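You operate a simulated robot arm through the tools that you are given. There is no shell and no other tool. Be economical: measure what you need, move in short steps, check, and stop when the job is done.

The job below is to be done with a simulated two-armed robot. You get a single attempt, and the scene is never put back.

## Task
On the dining table top, fold the tea towel in half, so that its two long edges meet.

Only the result counts: the job must be done as asked and must still hold three seconds after the hand-in. Knocking over, shifting, dropping, spilling or breaking anything else fails it. Flat cloth is picked up by pressing the open fingertips on it (5 to 10 N) and closing them slowly along it; thin cloth reads only 2 to 8 mm in the jaws.

## Robot
Two 6-joint arms with two-finger grippers on one trunk, on a base that drives. Base frame: it is fixed to the floor where the robot stands at the start and does not move with it; the origin is under the middle of the robot, x ahead of it, y to its left, z up; the surface under the hand at the start is at about z = 0.75. Units: m, degrees, N and s.
The left shoulder is at the start at [0.03, 0.178, 0.913], the right one opposite. With the tool pointing down near the work surface each hand reaches from about 0.42 to 0.84 m from the robot's upright axis, wherever it stands, measured 20 degrees to its own side. Places, roughly: dining table top [1.1, 0, 0.8]. Payload 2.54 kg a hand.
Tool frame (each hand has its own): the origin (TCP) lies between the finger pads and is the grasp point; the fingertips stand 0.03 m ahead of it; z points along the fingers, y is the line along which they close. Largest opening 0.116 m; the body of the gripper starts 0.095 m behind the TCP.
Orientation is that of the tool frame in the base frame, as [roll, pitch, yaw] about the fixed x, y, z axes, in that order (R = Rz(yaw) Ry(pitch) Rx(roll)). With the fingers straight down and closing along the base's y, the tool's x points along the base's -x, its y along +y and its z along -z.

## Interface
- The arms move only by the tool servo_tool. It takes "left_plan", "right_plan" or both (then of equal length, played together; a hand with none holds still); each is a list of rows, each a list of 7 numbers: the turn, a rotation vector about the base's x, y, z in degrees, then the shift along the base's x, y, z in mm, then the gripper command, from -1 (fully open) to 1 (shut), values between in proportion. In form: [[ax, ay, az, tx, ty, tz, grip], ...]. A call has 1 to 20 rows; each row shifts and turns the commanded pose from where the row before left it. Rows are played at 5 a second. More than 0.05 m and 8.6 degrees between two rows, or a gripper value outside its range, and nothing of the call is played. A pose out of reach is approached as far as the arm can. The call stops where the force on the tool passes 40 N (or 10 N more than at its start, if that is more) or the arm is blocked; 0.2 s more then pass. The fingers move at their own pace (about 0.153 m/s each) and stop on an object; they squeeze with about 44 N. The grip force told is the motor's: it shows also when the fingers shut on nothing. Time passes only in rows, and 0.2 s behind the last, so rows that do not move let the fingers close. It gives the time, the measured TCP pose, the force on the tool (base axes), the opening and the grip force at its end, in the units of the frame above (readings bear some noise), with the torque about the TCP (base axes, N m) and any sound that the robot's microphone picked up, and new pictures: "views" is both (left out), scene, wrist or none (wrist: the cameras of the hands that moved).
- Cameras (640 x 400 px; columns grow to the right, rows downward): "scene" is now at [0.0335, 0.0007, 1.6174]; the picture's right is [0.02, -1.00, 0.00], its down [-0.89, -0.02, -0.45] and it looks along [0.45, 0.01, -0.89] (base axes); focal length 277 px, centre (320, 200). "left" rides on the left gripper at [0.069, 0.015, -0.122] in its tool frame; the picture's right is [-0.21, 0.98, 0.00], its down [-0.83, -0.18, -0.53] and it looks along [-0.52, -0.11, 0.85] (tool axes); focal length 251 px, centre (320, 200). "right" rides on the right gripper at [0.069, -0.015, -0.122] in its tool frame; the picture's right is [0.21, 0.98, 0.00], its down [-0.83, 0.18, -0.53] and it looks along [-0.52, 0.11, 0.85] (tool axes); focal length 251 px, centre (320, 200). There is no depth. A picture from a camera that has moved, and an enlarged one, comes with that camera's place and axes in the base frame and with its lens.
- lift_body(by): slides the trunk up (or, below 0, down) by that many m; the arms and the scene camera ride with it, the base frame stays. It gives what a move gives, with no picture.
- steer(legs): drives the robot by 1 to 6 legs, each [ahead, left, turn to the left] in m, m and degrees, along the robot's own axes; the way and the turn of a leg run together, so that a leg with both is an arc; at most 1.5 m and 180 degrees a leg. The arms and the cameras ride along, it lands a little off, and it stops where it bumps. It gives what a move gives, and a new picture of the scene camera.
- aim_head(pan, tilt): turns the head with the scene camera to pan (to the left, within 143 degrees either way) and tilt (down, from -29 to 69), counted from straight ahead of the robot. It gives what a move gives, and a new picture of the scene camera.
- enlarge(camera, box): a new picture of the part [left, top, right, bottom] of that camera's present view, enlarged. No time passes.
- job_done(): hands the job in; it is judged then, once.

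Go step by step. Nothing tells you exact positions but the pictures and the camera data: compare them with the known pose of the tool, close in by small moves and look again before you grip or let go. The budget is 120 turns and 260 pictures, counting those below and the enlarged ones. Unless the task says otherwise, let go and move clear before handing in.

The tools are called as a command line: name --argument value ..., lists and objects as JSON in quotes. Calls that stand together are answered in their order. servo_tool: Moves the arms, as the interface text tells. Its arguments: {"type":"object","properties":{"left_plan":{"type":"array","items":{"type":"array","items":{"type":"number"}}},"right_plan":{"type":"array","items":{"type":"array","items":{"type":"number"}}},"views":{"type":"string","enum":["both","scene","wrist","none"]}},"required":[]} The other tools are called the same way: lift_body (by) slides the trunk up or down; steer (legs) drives the base; aim_head (pan, tilt) turns the head that bears the scene camera; enlarge (camera, box) takes an enlarged picture of a part of a camera's view; job_done () hands the job in.

At the start:

```text
clock: 0.0
left_tcp_pos: [0.4849, 0.143, 0.93]
left_tool_rot: [180.0, 0.0, -180.0]
left_force: [0.1, -0.1, 0.6]
left_torque: [0.02, -0.05, -0.02]
left_opening: 0.116
left_grasp_force: 0.0
right_tcp_pos: [0.4986, -0.2341, 0.8969]
right_tool_rot: [180.0, 0.1, -180.0]
right_force: [0.1, -0.1, 0.0]
right_torque: [0.0, -0.02, 0.05]
right_opening: 0.1159
right_grasp_force: 0.0
trunk travel left (down, up): [-0.125, 0.415]
robot x, y, heading: [-0.0031, -0.0025, 0.0]
head pan, tilt: [1.3, 63.4]
```

scene: 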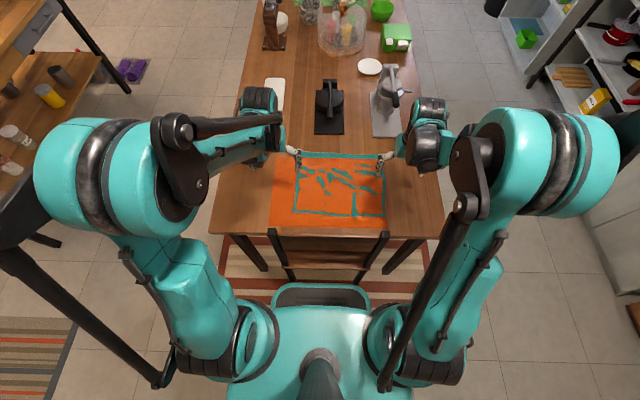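
right: 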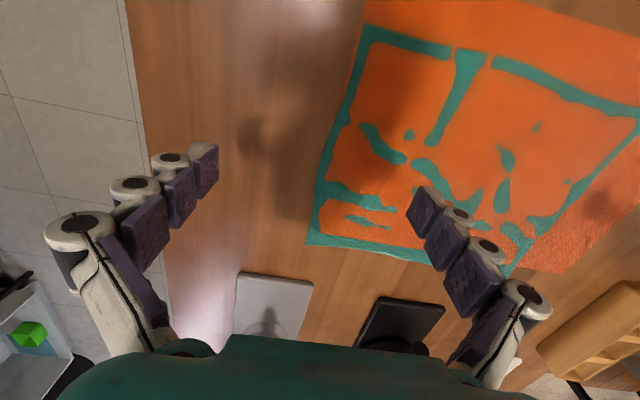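
left: 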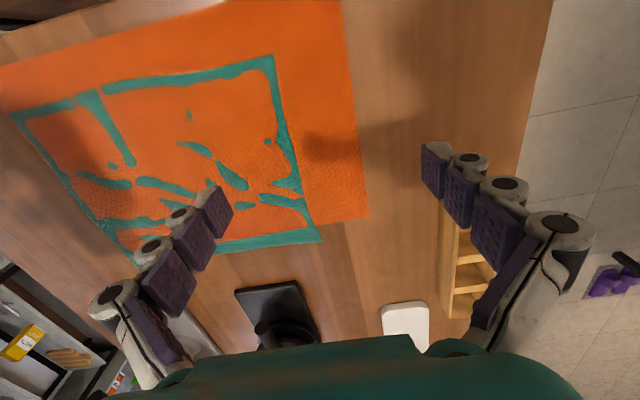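

I see an orange towel with teal stripes near the table's close edge, between the hands. I'll enlarge to measure its corners.

enlarge --camera "scene" --box '[200, 60, 456, 250]'

enlarge --camera "scene" --box '[260, 140, 396, 235]'

```text
2.11 times, centred on (328, 155) of scene
camera zoom: at [0.0335, 0.0007, 1.6174], right [0.02, -1.0, 0.0], down [-0.89, -0.02, -0.45], along [0.45, 0.01, -0.89], focal length 583 px, centre (303, 295)
```

zoom: 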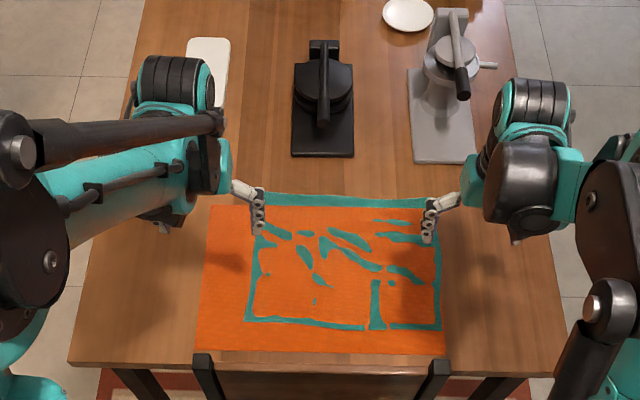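

```text
4.21 times, centred on (328, 188) of scene
camera zoom: at [0.0335, 0.0007, 1.6174], right [0.02, -1.0, 0.0], down [-0.89, -0.02, -0.45], along [0.45, 0.01, -0.89], focal length 1166 px, centre (286, 253)
```

zoom: 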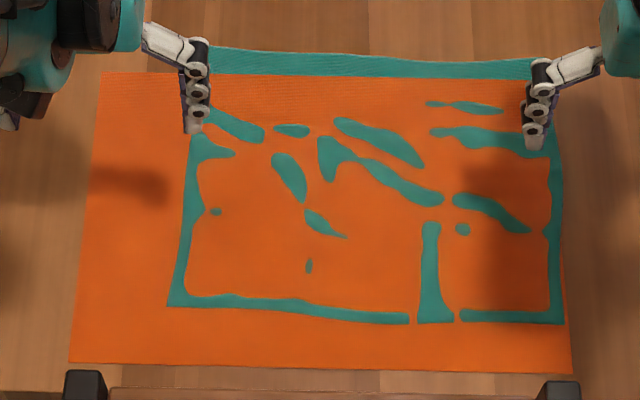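

The teal and orange may be two different things. I'll look closer from the wrist cameras before deciding which is the towel.

enlarge --camera "right" --box '[300, 0, 640, 280]'

enlarge --camera "left" --box '[0, 0, 380, 280]'

```text
1.43 times, centred on (470, 140) of right
camera zoom: at [0.4288, -0.249, 1.0183], right [-0.21, 0.98, 0.0], down [0.83, 0.18, 0.53], along [0.52, 0.11, -0.85], focal length 359 px, centre (106, 286)
```

zoom: 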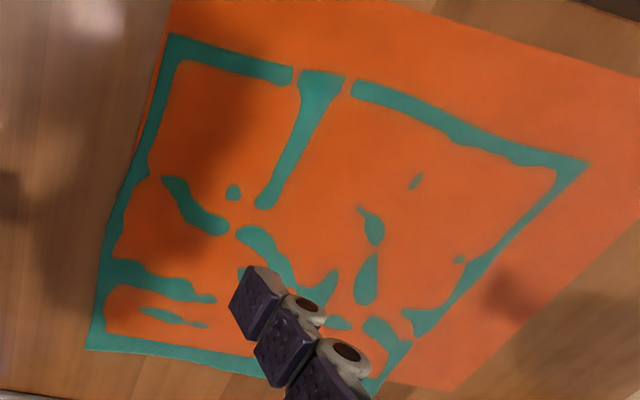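

```text
1.43 times, centred on (190, 140) of left
camera zoom: at [0.4158, 0.1571, 1.0533], right [0.21, 0.98, 0.0], down [0.83, -0.18, 0.53], along [0.52, -0.11, -0.85], focal length 359 px, centre (506, 286)
```

zoom: 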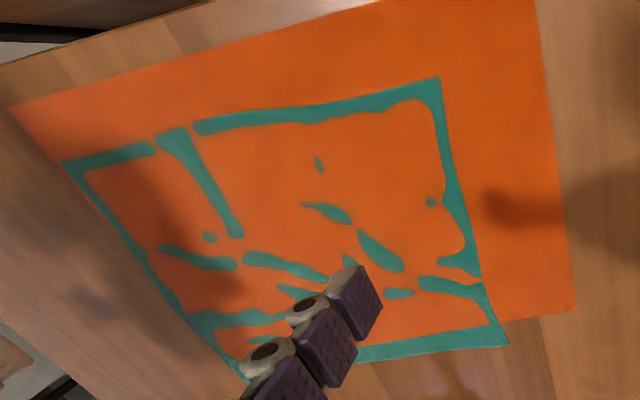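

The teal towel lies on an orange mat: near long edge at x≈0.413, far edge at x≈0.671, with y from -0.216 to 0.104 and surface z≈0.75. I plan to fold the far edge, whose strip hangs off the mat, over to the near one. I'll back up a bit first for reach.

steer --legs '[[-0.12, 0, 0]]'

aim_head --pan 0 --tilt 50

```text
clock: 1.2
left_tcp_pos: [0.3638, 0.1413, 0.9315]
left_tool_rot: [179.9, 0.1, 180.0]
left_force: [-1.1, -0.7, 0.7]
left_torque: [-0.01, -0.05, 0.02]
left_opening: 0.1159
left_grasp_force: 0.1
right_tcp_pos: [0.3768, -0.2343, 0.8976]
right_tool_rot: [180.0, 0.0, 180.0]
right_force: [-0.9, -0.7, 1.0]
right_torque: [-0.01, -0.09, -0.01]
right_opening: 0.1161
right_grasp_force: 0.0
trunk travel left (down, up): [-0.125, 0.415]
robot x, y, heading: [-0.1199, 0.0022, -0.1]
head pan, tilt: [1.3, 63.4]
camera scene: at [-0.0891, 0.0007, 1.6175], right [0.02, -1.0, 0.0], down [-0.89, -0.02, -0.45], along [0.45, 0.01, -0.89], focal length 277 px, centre (320, 200)
```

scene: 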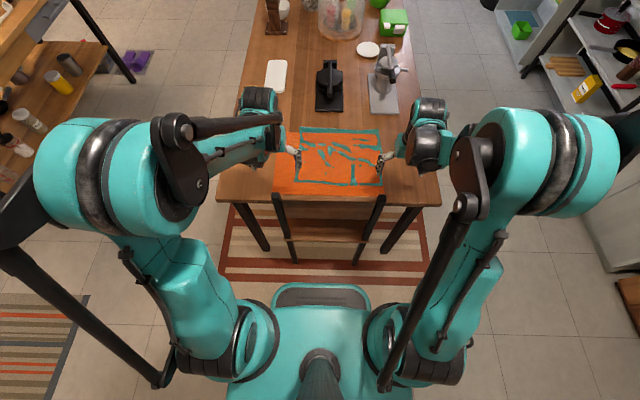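

```text
clock: 2.0
left_tcp_pos: [0.3649, 0.142, 0.9304]
left_tool_rot: [-180.0, 0.1, 179.9]
left_force: [-0.4, 0.3, -0.8]
left_torque: [0.02, -0.01, 0.0]
left_opening: 0.116
left_grasp_force: 0.1
right_tcp_pos: [0.3779, -0.2333, 0.8961]
right_tool_rot: [-179.9, 0.1, -179.9]
right_force: [-0.4, -0.1, -0.6]
right_torque: [-0.01, -0.02, 0.02]
right_opening: 0.116
right_grasp_force: 0.1
trunk travel left (down, up): [-0.125, 0.415]
robot x, y, heading: [-0.121, 0.0013, 0.0]
head pan, tilt: [0.0, 50.0]
camera scene: at [-0.0725, -0.0008, 1.6337], right [0.0, -1.0, 0.0], down [-0.77, 0.0, -0.64], along [0.64, 0.0, -0.77], focal length 277 px, centre (320, 200)
```

scene: 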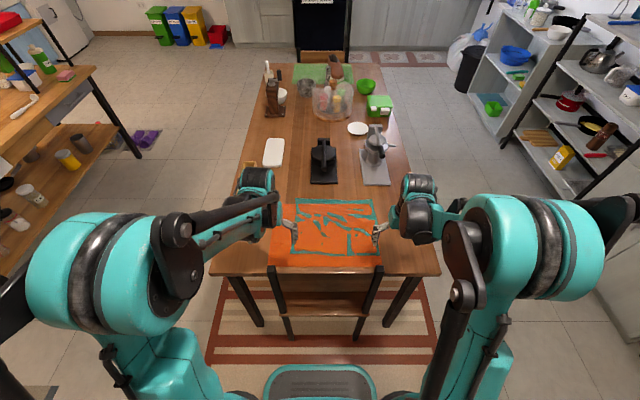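

enlarge --camera "scene" --box '[200, 120, 450, 276]'

enlarge --camera "scene" --box '[250, 180, 410, 280]'

```text
2.56 times, centred on (325, 198) of scene
camera zoom: at [-0.0725, -0.0008, 1.6337], right [0.0, -1.0, 0.0], down [-0.77, 0.0, -0.64], along [0.64, 0.0, -0.77], focal length 709 px, centre (307, 205)
```

zoom: 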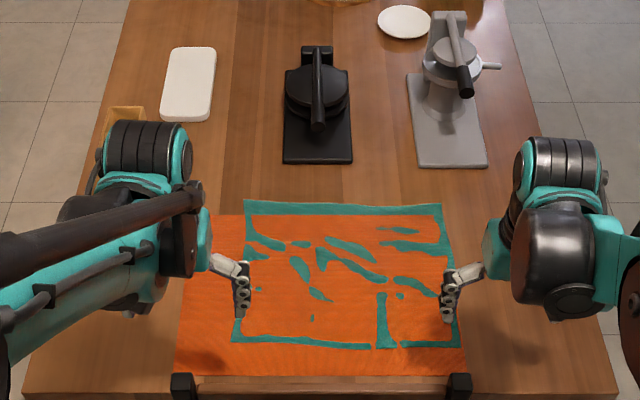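

```text
4.00 times, centred on (330, 230) of scene
camera zoom: at [-0.0725, -0.0008, 1.6337], right [0.0, -1.0, 0.0], down [-0.77, 0.0, -0.64], along [0.64, 0.0, -0.77], focal length 1108 px, centre (280, 80)
```

zoom: 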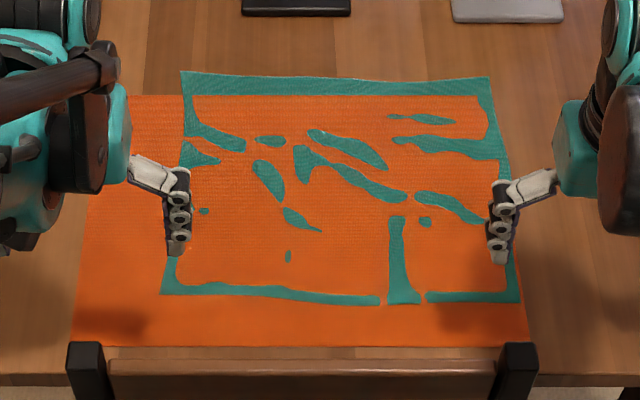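

The chair back rises to about z=0.83 near x=0.33, so the hands must stay upright near there. I'll move both hands above the far corners with the fingers partly open.

servo_tool --left_plan '[[0, 0, 0, 38.4, -8.4, -12.5, 0.38], [0, 0, 0, 38.4, -8.4, -12.5, 0.38], [0, 0, 0, 38.4, -8.4, -12.5, 0.38], [0, 0, 0, 38.4, -8.4, -12.5, 0.38], [0, 0, 0, 38.4, -8.4, -12.5, 0.38], [0, 0, 0, 38.4, -8.4, -12.5, 0.38], [0, 0, 0, 38.4, -8.4, -12.5, 0.38], [0, 0, 0, 38.4, -8.4, -12.5, 0.38], [0, 0, 0, 0, 0, 0, 0.38]]' --right_plan '[[0, 0, 0, 36, 5.4, -8.2, 0.38], [0, 0, 0, 36, 5.4, -8.2, 0.38], [0, 0, 0, 36, 5.4, -8.2, 0.38], [0, 0, 0, 36, 5.4, -8.2, 0.38], [0, 0, 0, 36, 5.4, -8.2, 0.38], [0, 0, 0, 36, 5.4, -8.2, 0.38], [0, 0, 0, 36, 5.4, -8.2, 0.38], [0, 0, 0, 36, 5.4, -8.2, 0.38], [0, 0, 0, 0, 0, 0, 0.38]]'

```text
clock: 4.0
left_tcp_pos: [0.6719, 0.0738, 0.8311]
left_tool_rot: [180.0, -0.1, -180.0]
left_force: [-0.1, -0.1, 0.2]
left_torque: [0.0, 0.01, 0.04]
left_opening: 0.0358
left_grasp_force: 0.1
right_tcp_pos: [0.666, -0.191, 0.831]
right_tool_rot: [-179.9, 0.0, 180.0]
right_force: [-0.4, 0.3, 0.2]
right_torque: [0.0, -0.06, 0.04]
right_opening: 0.036
right_grasp_force: 0.1
trunk travel left (down, up): [-0.125, 0.415]
robot x, y, heading: [-0.1215, -0.0015, 0.3]
head pan, tilt: [0.0, 50.0]
camera scene: at [-0.0743, -0.0006, 1.6339], right [0.0, -1.0, 0.0], down [-0.77, 0.0, -0.64], along [0.64, 0.0, -0.77], focal length 277 px, centre (320, 200)
camera right: at [0.5961, -0.2061, 0.9536], right [-0.21, 0.98, 0.0], down [0.83, 0.18, 0.53], along [0.52, 0.11, -0.85], focal length 251 px, centre (320, 200)
camera left: at [0.6023, 0.0892, 0.9537], right [0.22, 0.98, 0.0], down [0.83, -0.18, 0.53], along [0.52, -0.11, -0.85], focal length 251 px, centre (320, 200)
```

scene: 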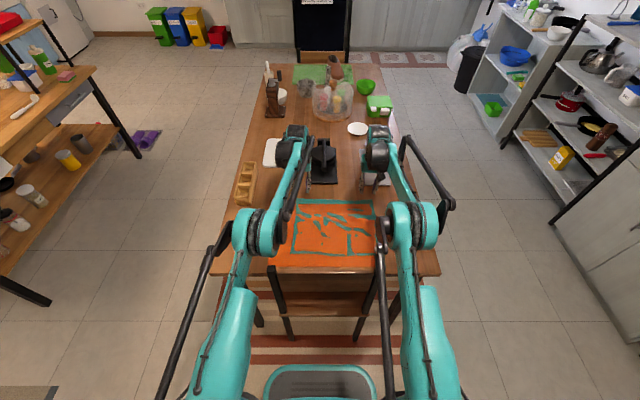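
right: 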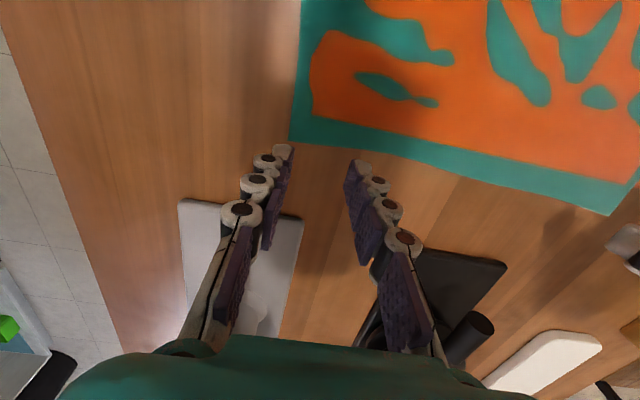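
left: 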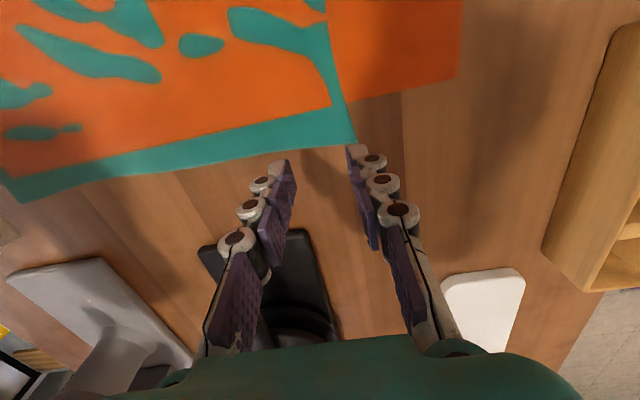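

Towel corners are confirmed at FL (0.678, 0.104) and FR (0.666, -0.215). I'll shift inward slightly and descend to just above contact.

servo_tool --left_plan '[[0, 0, 0, 0, -3.5, -20, 0.38], [0, 0, 0, 0, 0, -15, 0.38], [0, 0, 0, 0, 0, -8, 0.38], [0, 0, 0, 0, 0, -3, 0.38]]' --right_plan '[[0, 0, 0, -3, 8, -20, 0.38], [0, 0, 0, 0, 0, -15, 0.38], [0, 0, 0, 0, 0, -8, 0.38], [0, 0, 0, 0, 0, -3, 0.38]]' --views "wrist"

```text
clock: 5.0
left_tcp_pos: [0.6707, 0.0711, 0.7844]
left_tool_rot: [180.0, 0.1, -179.9]
left_force: [0.1, 0.1, 0.3]
left_torque: [0.0, 0.01, 0.02]
left_opening: 0.036
left_grasp_force: 0.1
left hand out of reach, approached as far as the arm can: row 4
right_tcp_pos: [0.6628, -0.1849, 0.7837]
right_tool_rot: [180.0, 0.0, -179.9]
right_force: [0.5, 0.5, -0.6]
right_torque: [0.0, 0.02, 0.01]
right_opening: 0.0358
right_grasp_force: 0.0
trunk travel left (down, up): [-0.125, 0.415]
robot x, y, heading: [-0.1214, -0.0012, -0.1]
head pan, tilt: [0.0, 50.0]
camera right: at [0.5936, -0.1983, 0.906], right [-0.21, 0.98, 0.0], down [0.83, 0.18, 0.53], along [0.52, 0.11, -0.85], focal length 251 px, centre (320, 200)
camera left: at [0.5999, 0.0866, 0.9074], right [0.22, 0.98, 0.0], down [0.82, -0.18, 0.54], along [0.52, -0.12, -0.84], focal length 251 px, centre (320, 200)
```

right: 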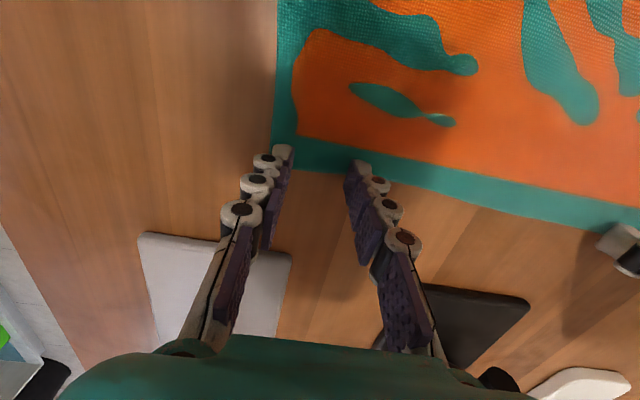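
left: 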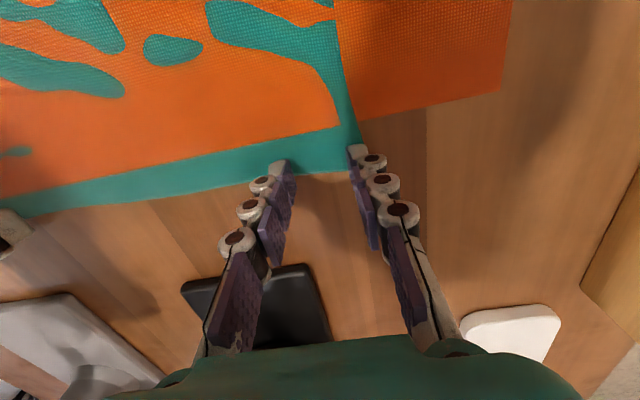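

The left arm is at its reach limit. I'll raise the hands, drive ahead 5 cm, and come back down.

servo_tool --left_plan '[[0, 0, 0, -25, 0, 20, 0.38], [0, 0, 0, -25, 0, 15, 0.38]]' --right_plan '[[0, 0, 0, -25, 0, 20, 0.38], [0, 0, 0, -25, 0, 15, 0.38]]' --views "none"

steer --legs '[[0.05, 0, 0]]'

```text
clock: 5.6
left_tcp_pos: [0.6186, 0.0708, 0.8193]
left_tool_rot: [180.0, 0.0, -180.0]
left_force: [-0.5, -0.2, 0.3]
left_torque: [-0.02, -0.02, 0.0]
left_opening: 0.036
left_grasp_force: 0.0
right_tcp_pos: [0.6116, -0.1839, 0.8199]
right_tool_rot: [-179.9, 0.0, -180.0]
right_force: [-0.6, 0.3, -0.4]
right_torque: [0.02, -0.02, 0.01]
right_opening: 0.0358
right_grasp_force: 0.0
trunk travel left (down, up): [-0.125, 0.415]
robot x, y, heading: [-0.1203, -0.0037, 0.0]
head pan, tilt: [0.0, 50.0]
```

```text
clock: 6.5
left_tcp_pos: [0.6703, 0.0717, 0.8179]
left_tool_rot: [180.0, -0.1, -179.9]
left_force: [-0.9, -0.7, -0.5]
left_torque: [-0.03, 0.03, 0.01]
left_opening: 0.0359
left_grasp_force: 0.0
right_tcp_pos: [0.6642, -0.1823, 0.8181]
right_tool_rot: [-180.0, -0.1, -180.0]
right_force: [1.5, 0.2, -0.7]
right_torque: [0.01, 0.04, 0.0]
right_opening: 0.036
right_grasp_force: 0.0
trunk travel left (down, up): [-0.125, 0.415]
robot x, y, heading: [-0.0689, -0.0011, -0.0]
head pan, tilt: [0.0, 50.0]
camera scene: at [-0.0198, -0.0007, 1.6336], right [0.0, -1.0, 0.0], down [-0.77, 0.0, -0.64], along [0.64, 0.0, -0.77], focal length 277 px, centre (320, 200)
```

scene: 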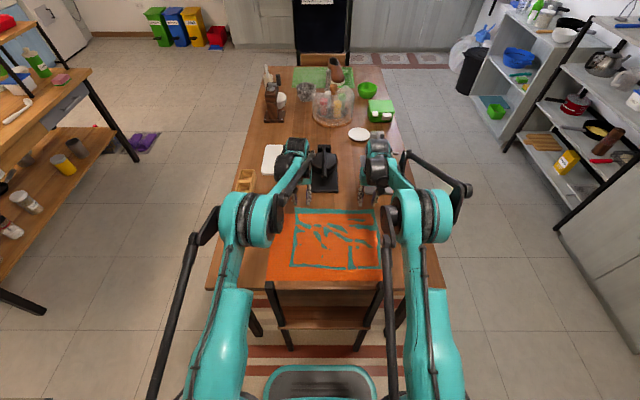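

The hands are still over the far strip. I'll descend slowly to contact.

servo_tool --left_plan '[[0, 0, 0, 0, 0, -20, 0.38], [0, 0, 0, 0, 0, -12, 0.38], [0, 0, 0, 0, 0, -3, 0.38], [0, 0, 0, 0, 0, -1, 0.38], [0, 0, 0, 0, 0, -1, 0.38]]' --right_plan '[[0, 0, 0, 0, 0, -20, 0.38], [0, 0, 0, 0, 0, -12, 0.38], [0, 0, 0, 0, 0, -3, 0.38], [0, 0, 0, 0, 0, -1, 0.38], [0, 0, 0, 0, 0, -1, 0.38]]' --views "wrist"

```text
clock: 7.7
left_tcp_pos: [0.6694, 0.0716, 0.7821]
left_tool_rot: [179.9, 0.0, -180.0]
left_force: [0.3, -0.1, -0.3]
left_torque: [-0.01, -0.01, 0.01]
left_opening: 0.0363
left_grasp_force: 0.0
right_tcp_pos: [0.6636, -0.183, 0.782]
right_tool_rot: [180.0, 0.1, 179.9]
right_force: [-0.6, -0.6, -0.1]
right_torque: [0.01, -0.02, 0.01]
right_opening: 0.0359
right_grasp_force: 0.0
trunk travel left (down, up): [-0.125, 0.415]
robot x, y, heading: [-0.0698, 0.0011, 0.0]
head pan, tilt: [0.0, 50.0]
camera right: at [0.5931, -0.1974, 0.9048], right [-0.21, 0.98, 0.0], down [0.83, 0.18, 0.53], along [0.52, 0.11, -0.85], focal length 251 px, centre (320, 200)
camera left: at [0.6002, 0.0869, 0.9046], right [0.21, 0.98, 0.0], down [0.83, -0.18, 0.53], along [0.52, -0.11, -0.85], focal length 251 px, centre (320, 200)
```

right: 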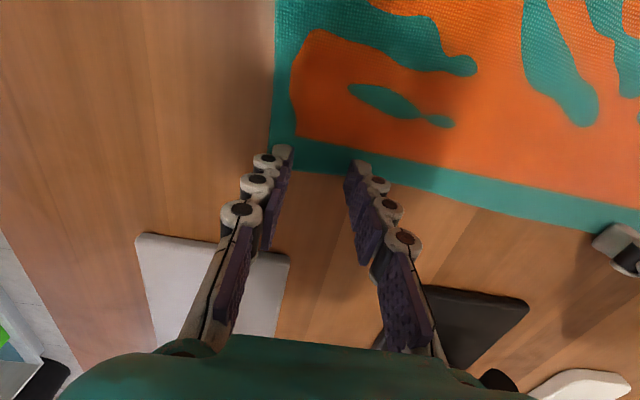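
left: 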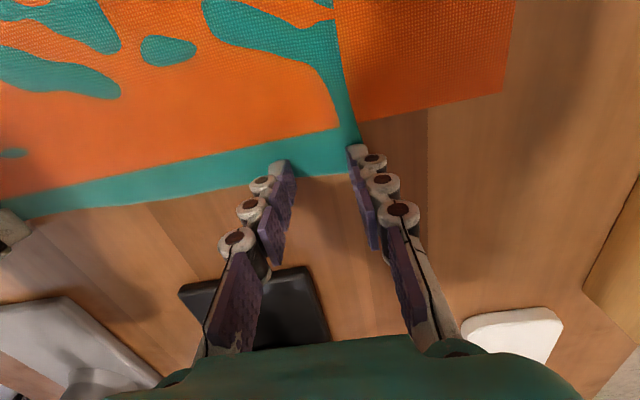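

Still no contact, so I'll keep going down in 1 mm steps.

servo_tool --left_plan '[[0, 0, 0, 0, 0, -1, 0.38], [0, 0, 0, 0, 0, -1, 0.38]]' --right_plan '[[0, 0, 0, 0, 0, -1, 0.38], [0, 0, 0, 0, 0, -1, 0.38]]' --views "none"

servo_tool --left_plan '[[0, 0, 0, 0, 0, -1, 0.38]]' --right_plan '[[0, 0, 0, 0, 0, -1, 0.38]]' --views "none"

```text
clock: 8.3
left_tcp_pos: [0.6686, 0.0717, 0.7821]
left_tool_rot: [-180.0, 0.1, -180.0]
left_force: [3.2, 0.1, 11.6]
left_torque: [-0.07, -0.03, 0.01]
left_opening: 0.0364
left_grasp_force: 0.4
right_tcp_pos: [0.6612, -0.1838, 0.7809]
right_tool_rot: [180.0, -0.1, 180.0]
right_force: [0.2, 0.1, 1.6]
right_torque: [0.0, -0.01, 0.01]
right_opening: 0.0361
right_grasp_force: 0.1
trunk travel left (down, up): [-0.125, 0.415]
robot x, y, heading: [-0.0682, 0.0017, 0.1]
head pan, tilt: [0.0, 50.0]
```

```text
clock: 8.7
left_tcp_pos: [0.6676, 0.0711, 0.7804]
left_tool_rot: [180.0, 0.0, 179.9]
left_force: [1.4, -0.4, 11.7]
left_torque: [-0.03, -0.01, -0.01]
left_opening: 0.0338
left_grasp_force: 0.0
right_tcp_pos: [0.6616, -0.1814, 0.7809]
right_tool_rot: [-179.9, 0.1, 179.9]
right_force: [1.7, -0.3, 6.3]
right_torque: [0.02, -0.02, -0.01]
right_opening: 0.0362
right_grasp_force: 0.5
trunk travel left (down, up): [-0.125, 0.415]
robot x, y, heading: [-0.0732, -0.0019, -0.1]
head pan, tilt: [0.0, 50.0]
```

Both hands are pressing (about 12 N and 6 N). I'll close slowly along the cloth.

servo_tool --left_plan '[[0, 0, 0, 0, 0, 0.3, 0.44], [0, 0, 0, 0, 0, 0, 0.5], [0, 0, 0, 0, 0, 0, 0.56], [0, 0, 0, 0, 0, 0, 0.62], [0, 0, 0, 0, 0, 0, 0.68], [0, 0, 0, 0, 0, 0, 0.74], [0, 0, 0, 0, 0, 0, 0.8], [0, 0, 0, 0, 0, 0, 0.86], [0, 0, 0, 0, 0, 0, 0.92], [0, 0, 0, 0, 0, 0, 0.97], [0, 0, 0, 0, 0, 0, 1], [0, 0, 0, 0, 0, 0, 1], [0, 0, 0, 0, 0, 0, 1]]' --right_plan '[[0, 0, 0, 0, 0, -0.3, 0.44], [0, 0, 0, 0, 0, 0, 0.5], [0, 0, 0, 0, 0, 0, 0.56], [0, 0, 0, 0, 0, 0, 0.62], [0, 0, 0, 0, 0, 0, 0.68], [0, 0, 0, 0, 0, 0, 0.74], [0, 0, 0, 0, 0, 0, 0.8], [0, 0, 0, 0, 0, 0, 0.86], [0, 0, 0, 0, 0, 0, 0.92], [0, 0, 0, 0, 0, 0, 0.97], [0, 0, 0, 0, 0, 0, 1], [0, 0, 0, 0, 0, 0, 1], [0, 0, 0, 0, 0, 0, 1]]' --views "wrist"

```text
clock: 11.5
left_tcp_pos: [0.67, 0.0725, 0.7802]
left_tool_rot: [-180.0, -0.1, -179.9]
left_force: [-0.2, -3.7, -0.7]
left_torque: [-0.39, 0.01, 0.02]
left_opening: 0.0023
left_grasp_force: 29.7
right_tcp_pos: [0.6628, -0.1829, 0.7804]
right_tool_rot: [-180.0, 0.1, 180.0]
right_force: [0.1, 1.3, 6.8]
right_torque: [0.0, -0.05, -0.01]
right_opening: 0.0005
right_grasp_force: 30.5
trunk travel left (down, up): [-0.125, 0.415]
robot x, y, heading: [-0.0696, 0.0015, -0.0]
head pan, tilt: [0.0, 50.0]
camera right: at [0.5925, -0.1972, 0.902], right [-0.21, 0.98, 0.0], down [0.83, 0.18, 0.53], along [0.52, 0.11, -0.85], focal length 251 px, centre (320, 200)
camera left: at [0.5997, 0.0871, 0.9028], right [0.21, 0.98, 0.0], down [0.83, -0.18, 0.53], along [0.52, -0.11, -0.85], focal length 251 px, centre (320, 200)
```

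right: 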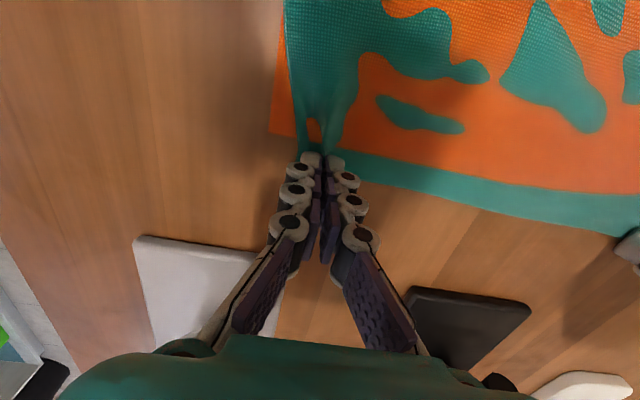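
left: 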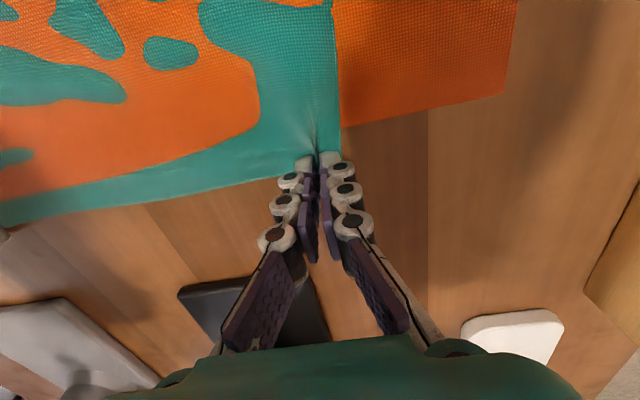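

The left hand has cloth (2.3 mm). The right reads 0.5 mm, probably nothing. I'll lift the right alone to check.

servo_tool --right_plan '[[0, 0, 0, 0, 0, 8, 1], [0, 0, 0, 0, 0, 10, 1]]' --views "wrist"

```text
clock: 12.1
left_tcp_pos: [0.6693, 0.0716, 0.7799]
left_tool_rot: [180.0, 0.0, 179.9]
left_force: [-0.3, -3.4, -1.1]
left_torque: [-0.5, 0.01, 0.02]
left_opening: 0.0019
left_grasp_force: 29.2
right_tcp_pos: [0.6621, -0.1828, 0.7984]
right_tool_rot: [-179.9, -0.1, 179.9]
right_force: [0.1, 2.4, 3.8]
right_torque: [0.06, -0.02, 0.02]
right_opening: 0.0004
right_grasp_force: 30.2
trunk travel left (down, up): [-0.125, 0.415]
robot x, y, heading: [-0.0736, 0.0006, -0.1]
head pan, tilt: [0.0, 50.0]
camera right: at [0.5925, -0.1972, 0.9198], right [-0.21, 0.98, 0.0], down [0.83, 0.18, 0.53], along [0.52, 0.11, -0.85], focal length 251 px, centre (320, 200)
```

right: 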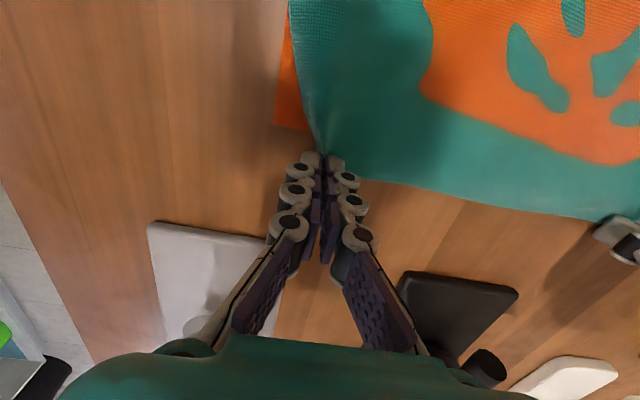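

The right hand did lift the cloth. I'll check how well it holds it.

enlarge --camera "right" --box '[260, 100, 420, 200]'

servo_tool --left_plan '[[0, 0, 0, 0, 0, 9, 1], [0, 0, 0, 0, 0, 9, 1], [0, 0, 0, 0, 0, 10, 1]]' --right_plan '[[0, 0, 0, 0, 0, 0, 1], [0, 0, 0, 0, 0, 0, 1], [0, 0, 0, 0, 0, 10, 1]]'

```text
4.00 times, centred on (340, 150) of right
camera zoom: at [0.5925, -0.1972, 0.9198], right [-0.21, 0.98, 0.0], down [0.83, 0.18, 0.53], along [0.52, 0.11, -0.85], focal length 1006 px, centre (240, 400)
```

zoom: 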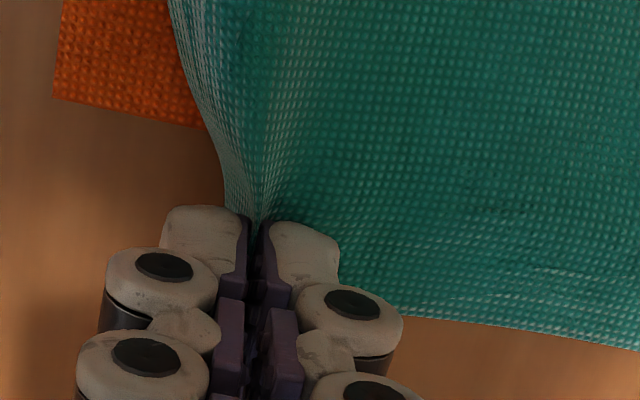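

```text
clock: 12.9
left_tcp_pos: [0.6695, 0.0736, 0.8073]
left_tool_rot: [-180.0, -0.1, -180.0]
left_force: [0.6, -2.9, -0.4]
left_torque: [-0.38, -0.01, 0.02]
left_opening: 0.0023
left_grasp_force: 29.0
right_tcp_pos: [0.6615, -0.183, 0.8083]
right_tool_rot: [180.0, 0.1, -180.0]
right_force: [0.2, 1.1, -0.5]
right_torque: [-0.05, -0.02, 0.0]
right_opening: 0.0006
right_grasp_force: 27.0
trunk travel left (down, up): [-0.125, 0.415]
robot x, y, heading: [-0.0726, -0.0001, -0.1]
head pan, tilt: [0.0, 50.0]
camera scene: at [-0.0234, -0.0006, 1.6338], right [0.0, -1.0, 0.0], down [-0.77, 0.0, -0.64], along [0.64, 0.0, -0.77], focal length 277 px, centre (320, 200)
camera right: at [0.5923, -0.1972, 0.9303], right [-0.21, 0.98, 0.0], down [0.83, 0.18, 0.53], along [0.52, 0.11, -0.85], focal length 251 px, centre (320, 200)
camera left: at [0.5998, 0.0872, 0.9305], right [0.21, 0.98, 0.0], down [0.83, -0.18, 0.53], along [0.52, -0.11, -0.85], focal length 251 px, centre (320, 200)
```

scene: 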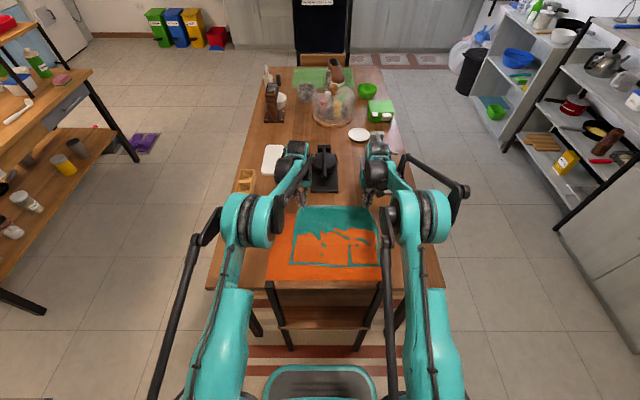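
right: 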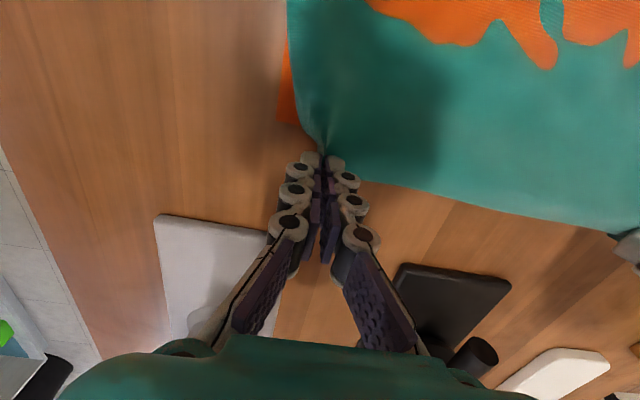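
left: 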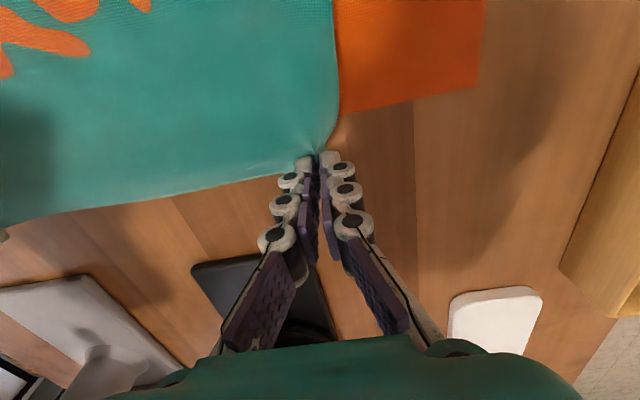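

Both corners are held. I'll carry the edge back in an arc over the middle line, staying slack and upright and tilting slightly at the end.

servo_tool --left_plan '[[0, 0, 0, -10, 0, 16, 1], [0, 0, 0, -11, 0, 16, 1], [0, 0, 0, -15, 0, 17, 1], [0, 0, 0, -15, 0, 18, 1], [0, 0, 0, -20, 0, 10, 1], [0, 0, 0, -20, 0, 10, 1], [0, 0, 0, -20, 0, 4, 1], [0, 0, 0, -20, 0, 3, 1], [0, 0, 0, -20, 0, -4, 1], [0, -4, 0, -20, 0, -6, 1], [0, -4, 0, -15, 0, -10, 1], [0, -4, 0, -15, 0, -10, 1], [0, -4, 0, -10, 0, -13, 1], [0, -4, 0, -10, 0, -14, 1]]' --right_plan '[[0, 0, 0, -10, 0, 16, 1], [0, 0, 0, -11, 0, 16, 1], [0, 0, 0, -15, 0, 17, 1], [0, 0, 0, -15, 0, 18, 1], [0, 0, 0, -20, 0, 10, 1], [0, 0, 0, -20, 0, 10, 1], [0, 0, 0, -20, 0, 4, 1], [0, 0, 0, -20, 0, 3, 1], [0, 0, 0, -20, 0, -4, 1], [0, -4, 0, -20, 0, -6, 1], [0, -4, 0, -15, 0, -10, 1], [0, -4, 0, -15, 0, -10, 1], [0, -4, 0, -10, 0, -13, 1], [0, -4, 0, -10, 0, -14, 1]]'

```text
clock: 15.9
left_tcp_pos: [0.4472, 0.0714, 0.8445]
left_tool_rot: [-180.0, 20.0, 179.9]
left_force: [0.5, -1.0, 0.2]
left_torque: [-0.18, -0.07, -0.05]
left_opening: 0.0003
left_grasp_force: 26.7
right_tcp_pos: [0.4419, -0.1825, 0.8437]
right_tool_rot: [-179.9, 20.1, 180.0]
right_force: [-0.4, 1.5, -1.8]
right_torque: [0.08, -0.03, 0.02]
right_opening: 0.0045
right_grasp_force: 32.1
trunk travel left (down, up): [-0.125, 0.415]
robot x, y, heading: [-0.0722, 0.0012, 0.2]
head pan, tilt: [0.0, 50.0]
camera scene: at [-0.0232, -0.0008, 1.6338], right [0.0, -1.0, 0.0], down [-0.77, 0.0, -0.64], along [0.64, 0.0, -0.77], focal length 277 px, centre (320, 200)
camera right: at [0.3337, -0.1972, 0.9355], right [-0.2, 0.98, -0.07], down [0.59, 0.18, 0.79], along [0.78, 0.11, -0.61], focal length 251 px, centre (320, 200)
camera left: at [0.3407, 0.087, 0.9362], right [0.2, 0.98, 0.07], down [0.59, -0.18, 0.79], along [0.78, -0.11, -0.61], focal length 251 px, centre (320, 200)
```

scene: 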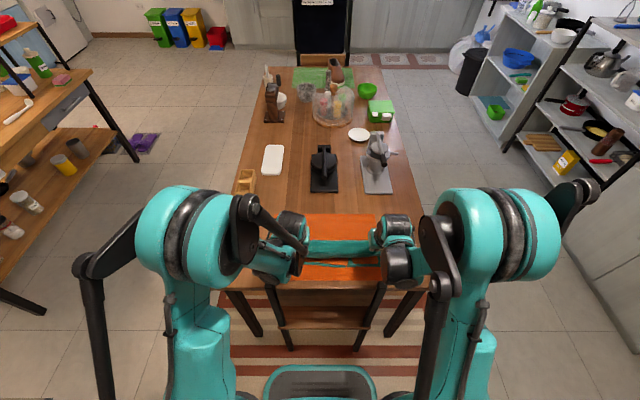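
right: 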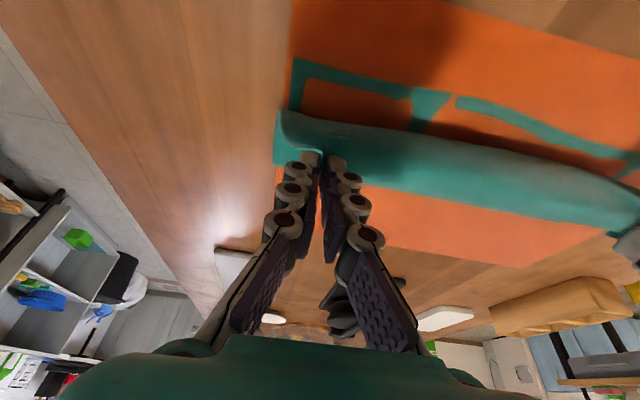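
left: 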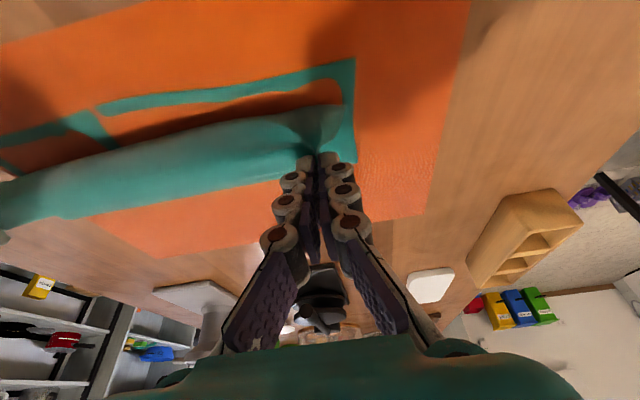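

The fold is forming well. I'll lower the held corners to just above the near edge.

servo_tool --left_plan '[[0, 0, 0, -5, 0, -12, 1], [0, 0, 0, -4, 0, -12, 1], [0, 0, 0, -4, 0, -12, 1], [0, 0, 0, -4, 0, -8, 1], [0, 0, 0, 0, 0, -4, 1]]' --right_plan '[[0, 0, 0, -5, 0, -12, 1], [0, 0, 0, -4, 0, -12, 1], [0, 0, 0, -4, 0, -12, 1], [0, 0, 0, -3, 0, -8, 1], [0, 0, 0, 0, 0, -4, 1]]'

```text
clock: 17.1
left_tcp_pos: [0.4332, 0.0708, 0.7983]
left_tool_rot: [-179.9, 19.9, 179.9]
left_force: [-0.1, -0.6, -2.6]
left_torque: [0.0, -0.01, 0.02]
left_opening: 0.0048
left_grasp_force: 33.1
right_tcp_pos: [0.4338, -0.1816, 0.8082]
right_tool_rot: [-179.9, 19.9, 180.0]
right_force: [0.7, 1.7, -0.3]
right_torque: [-0.07, 0.01, -0.01]
right_opening: 0.0039
right_grasp_force: 37.5
right hand out of reach, approached as far as the arm can: row 3, 4, 5
trunk travel left (down, up): [-0.125, 0.415]
robot x, y, heading: [-0.0675, 0.0039, 0.1]
head pan, tilt: [0.0, 50.0]
camera scene: at [-0.0227, -0.0007, 1.6338], right [0.0, -1.0, 0.0], down [-0.77, 0.0, -0.64], along [0.64, 0.0, -0.77], focal length 277 px, centre (320, 200)
camera right: at [0.3276, -0.197, 0.8995], right [-0.2, 0.98, -0.07], down [0.59, 0.18, 0.78], along [0.78, 0.11, -0.62], focal length 251 px, centre (320, 200)
camera left: at [0.3255, 0.0863, 0.8902], right [0.2, 0.98, 0.07], down [0.59, -0.18, 0.78], along [0.78, -0.11, -0.62], focal length 251 px, centre (320, 200)
```

scene: 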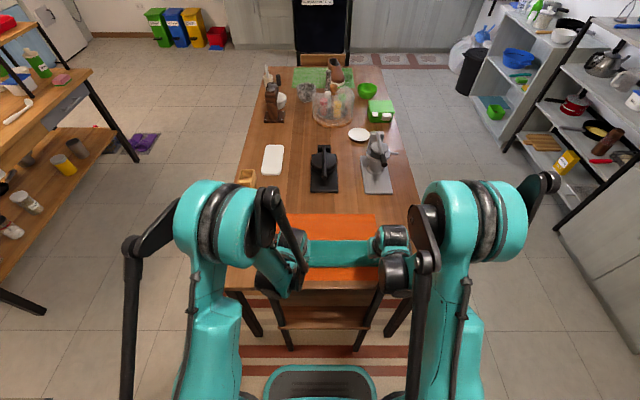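
right: 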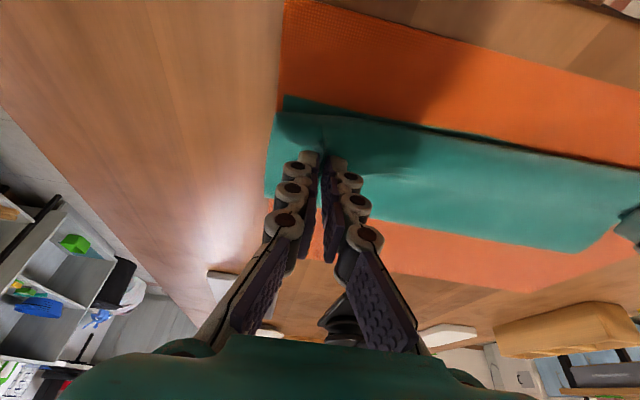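
left: 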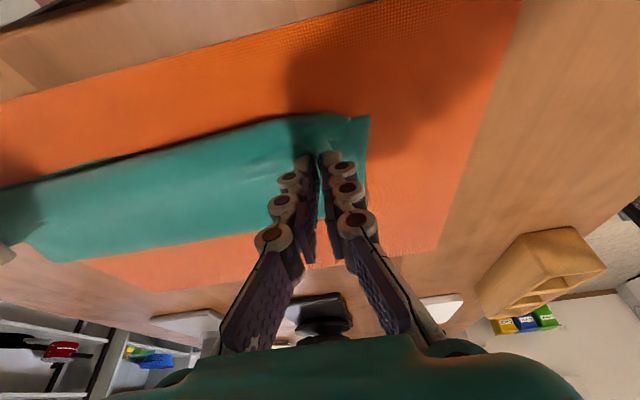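

The right arm is too folded here. I'll move both hands up and ahead 6 cm (into slack), then drive back 6 cm.

servo_tool --left_plan '[[0, 0, 0, 15, 0, 15, 1], [0, 0, 0, 15, 0, 15, 1], [0, 0, 0, 15, 0, 15, 1], [0, 0, 0, 15, 0, 5, 1], [0, 0, 0, 0, 0, 0, 1]]' --right_plan '[[0, 0, 0, 15, 0, 15, 1], [0, 0, 0, 15, 0, 15, 1], [0, 0, 0, 15, 0, 15, 1], [0, 0, 0, 15, 0, 15, 1], [0, 0, 0, 0, 0, 0, 1]]' --views "none"

steer --legs '[[-0.06, 0, 0]]'

```text
clock: 18.3
left_tcp_pos: [0.4921, 0.0708, 0.8474]
left_tool_rot: [-180.0, 19.9, -180.0]
left_force: [1.7, -3.7, -2.2]
left_torque: [-0.49, -0.04, -0.16]
left_opening: 0.0021
left_grasp_force: 29.2
right_tcp_pos: [0.4939, -0.1828, 0.8685]
right_tool_rot: [180.0, 20.0, -180.0]
right_force: [0.1, 0.5, 1.3]
right_torque: [-0.3, -0.01, -0.13]
right_opening: 0.0007
right_grasp_force: 27.7
trunk travel left (down, up): [-0.125, 0.415]
robot x, y, heading: [-0.0683, -0.0, 0.4]
head pan, tilt: [0.0, 50.0]
```

```text
clock: 19.3
left_tcp_pos: [0.4323, 0.0714, 0.8467]
left_tool_rot: [179.9, 20.1, -180.0]
left_force: [-0.2, -0.3, -0.2]
left_torque: [0.01, -0.03, 0.0]
left_opening: 0.0
left_grasp_force: 28.4
right_tcp_pos: [0.4333, -0.183, 0.8697]
right_tool_rot: [-180.0, 20.1, 179.9]
right_force: [-1.7, 0.0, 4.1]
right_torque: [-0.04, -0.09, 0.0]
right_opening: 0.0001
right_grasp_force: 28.9
trunk travel left (down, up): [-0.125, 0.415]
robot x, y, heading: [-0.1315, -0.0004, -0.1]
head pan, tilt: [0.0, 50.0]
camera scene: at [-0.0849, -0.0007, 1.6339], right [0.0, -1.0, 0.0], down [-0.77, 0.0, -0.64], along [0.64, 0.0, -0.77], focal length 277 px, centre (320, 200)
```

scene: 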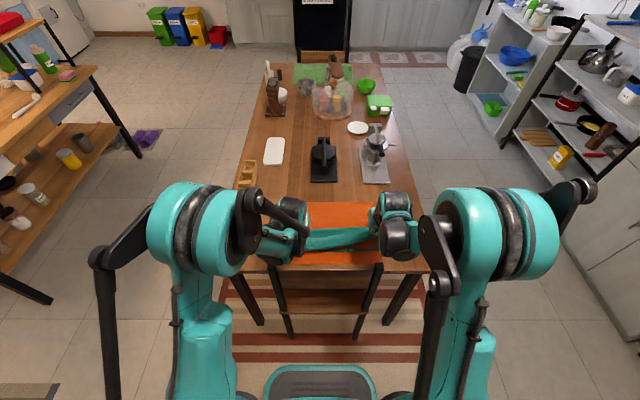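

The jaws read 0, so the grip may have slipped. I'll look with the wrist cameras.

servo_tool --left_plan '[[0, 0, 0, 0, 0, 0, 1]]' --right_plan '[[0, 0, 0, 0, 0, 0, 1]]' --views "wrist"

enlarge --camera "scene" --box '[250, 190, 410, 290]'

```text
clock: 19.7
left_tcp_pos: [0.4315, 0.0723, 0.8478]
left_tool_rot: [179.9, 20.0, 180.0]
left_force: [-0.3, -0.3, 0.9]
left_torque: [-0.05, -0.01, 0.03]
left_opening: 0.0003
left_grasp_force: 28.8
right_tcp_pos: [0.4348, -0.1825, 0.8692]
right_tool_rot: [-179.9, 20.0, 179.9]
right_force: [-0.5, 0.5, 0.6]
right_torque: [-0.02, 0.01, 0.0]
right_opening: 0.0042
right_grasp_force: 30.9
trunk travel left (down, up): [-0.125, 0.415]
robot x, y, heading: [-0.1312, 0.0009, 0.3]
head pan, tilt: [0.0, 50.0]
camera right: at [0.3272, -0.1977, 0.9599], right [-0.2, 0.98, -0.07], down [0.59, 0.18, 0.78], along [0.78, 0.11, -0.62], focal length 251 px, centre (320, 200)
camera left: at [0.3246, 0.0872, 0.9388], right [0.2, 0.98, 0.07], down [0.59, -0.18, 0.78], along [0.78, -0.11, -0.62], focal length 251 px, centre (320, 200)
```

right: 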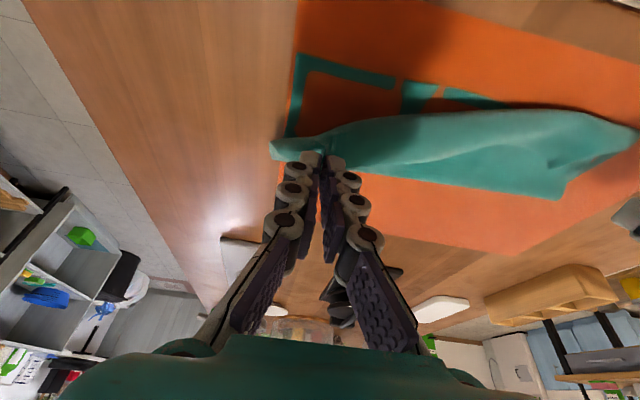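
left: 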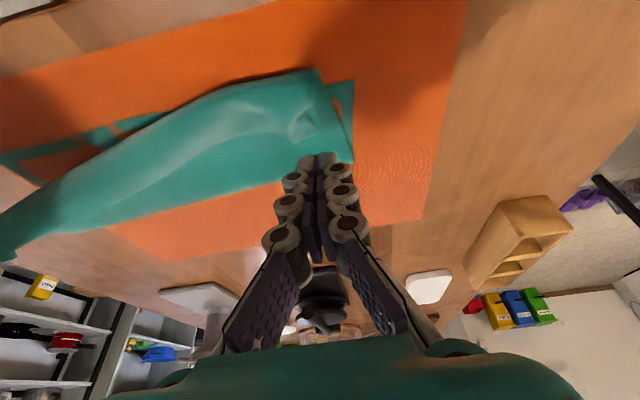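

```text
4.00 times, centred on (330, 240) of scene
camera zoom: at [-0.0832, -0.0007, 1.6338], right [0.0, -1.0, 0.0], down [-0.77, 0.0, -0.64], along [0.64, 0.0, -0.77], focal length 1108 px, centre (280, 40)
```

zoom: 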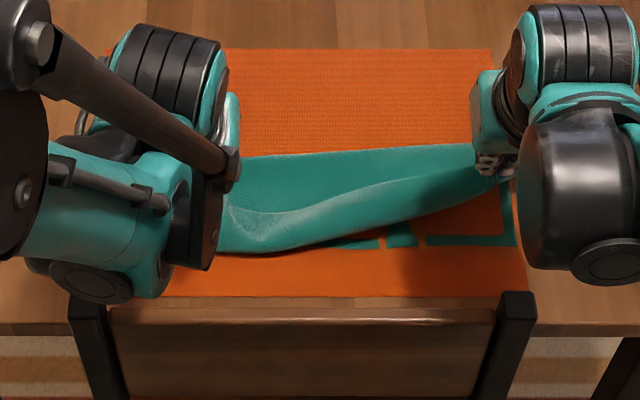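

The left corner slipped out but landed almost exactly on the near edge. The right still holds, so I'll lower it to the near edge.

servo_tool --right_plan '[[0, 0, 0, -2, -2, -15, 1], [0, 0, 0, -2, -2, -15, 1], [0, 0, 0, -2, -2, -15, 1], [0, 0, 0, -2, -2, -15, 1], [0, 0, 0, 0, 0, -10, 1], [0, 0, 0, 0, 0, -4, 1]]' --left_plan '[[0, 0, 0, 0, 0, 8, 1], [0, 0, 0, 0, 0, 8, 1], [0, 0, 0, 0, 0, 8, 1], [0, 0, 0, 0, 0, 8, 1], [0, 0, 0, 0, 0, 8, 1], [0, 0, 0, 0, 0, 0, 1]]' --views "wrist"

enlarge --camera "right" --box '[220, 60, 460, 210]'

```text
clock: 21.1
left_tcp_pos: [0.4308, 0.0706, 0.8867]
left_tool_rot: [179.9, 20.1, 180.0]
left_force: [0.8, -0.1, 0.1]
left_torque: [0.01, -0.02, 0.01]
left_opening: 0.0001
left_grasp_force: 28.5
right_tcp_pos: [0.4273, -0.1905, 0.7942]
right_tool_rot: [180.0, 20.0, 180.0]
right_force: [1.2, -0.6, -2.3]
right_torque: [-0.01, 0.01, 0.01]
right_opening: 0.0016
right_grasp_force: 29.5
trunk travel left (down, up): [-0.125, 0.415]
robot x, y, heading: [-0.1292, 0.0019, -0.0]
head pan, tilt: [0.0, 50.0]
camera right: at [0.3196, -0.2056, 0.8854], right [-0.2, 0.98, -0.07], down [0.59, 0.18, 0.78], along [0.78, 0.11, -0.62], focal length 251 px, centre (320, 200)
camera left: at [0.3247, 0.0875, 0.9787], right [0.2, 0.98, 0.07], down [0.59, -0.18, 0.78], along [0.78, -0.11, -0.62], focal length 251 px, centre (320, 200)
```

right: 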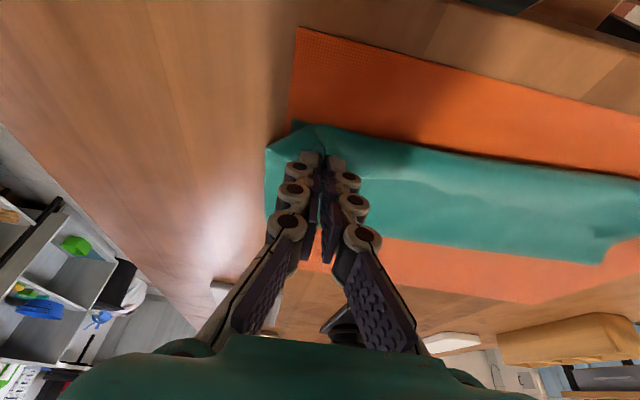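
left: 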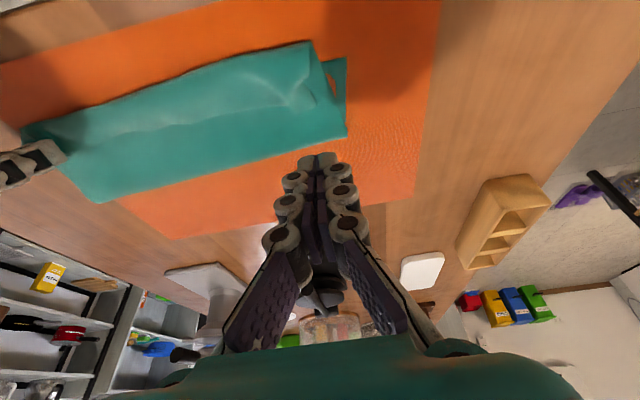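

```text
2.67 times, centred on (340, 135) of right
camera zoom: at [0.3196, -0.2056, 0.8854], right [-0.2, 0.98, -0.07], down [0.59, 0.18, 0.78], along [0.78, 0.11, -0.62], focal length 670 px, centre (267, 373)
```

zoom: 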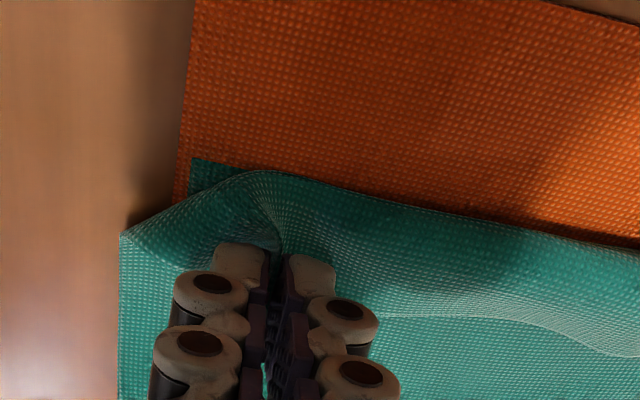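

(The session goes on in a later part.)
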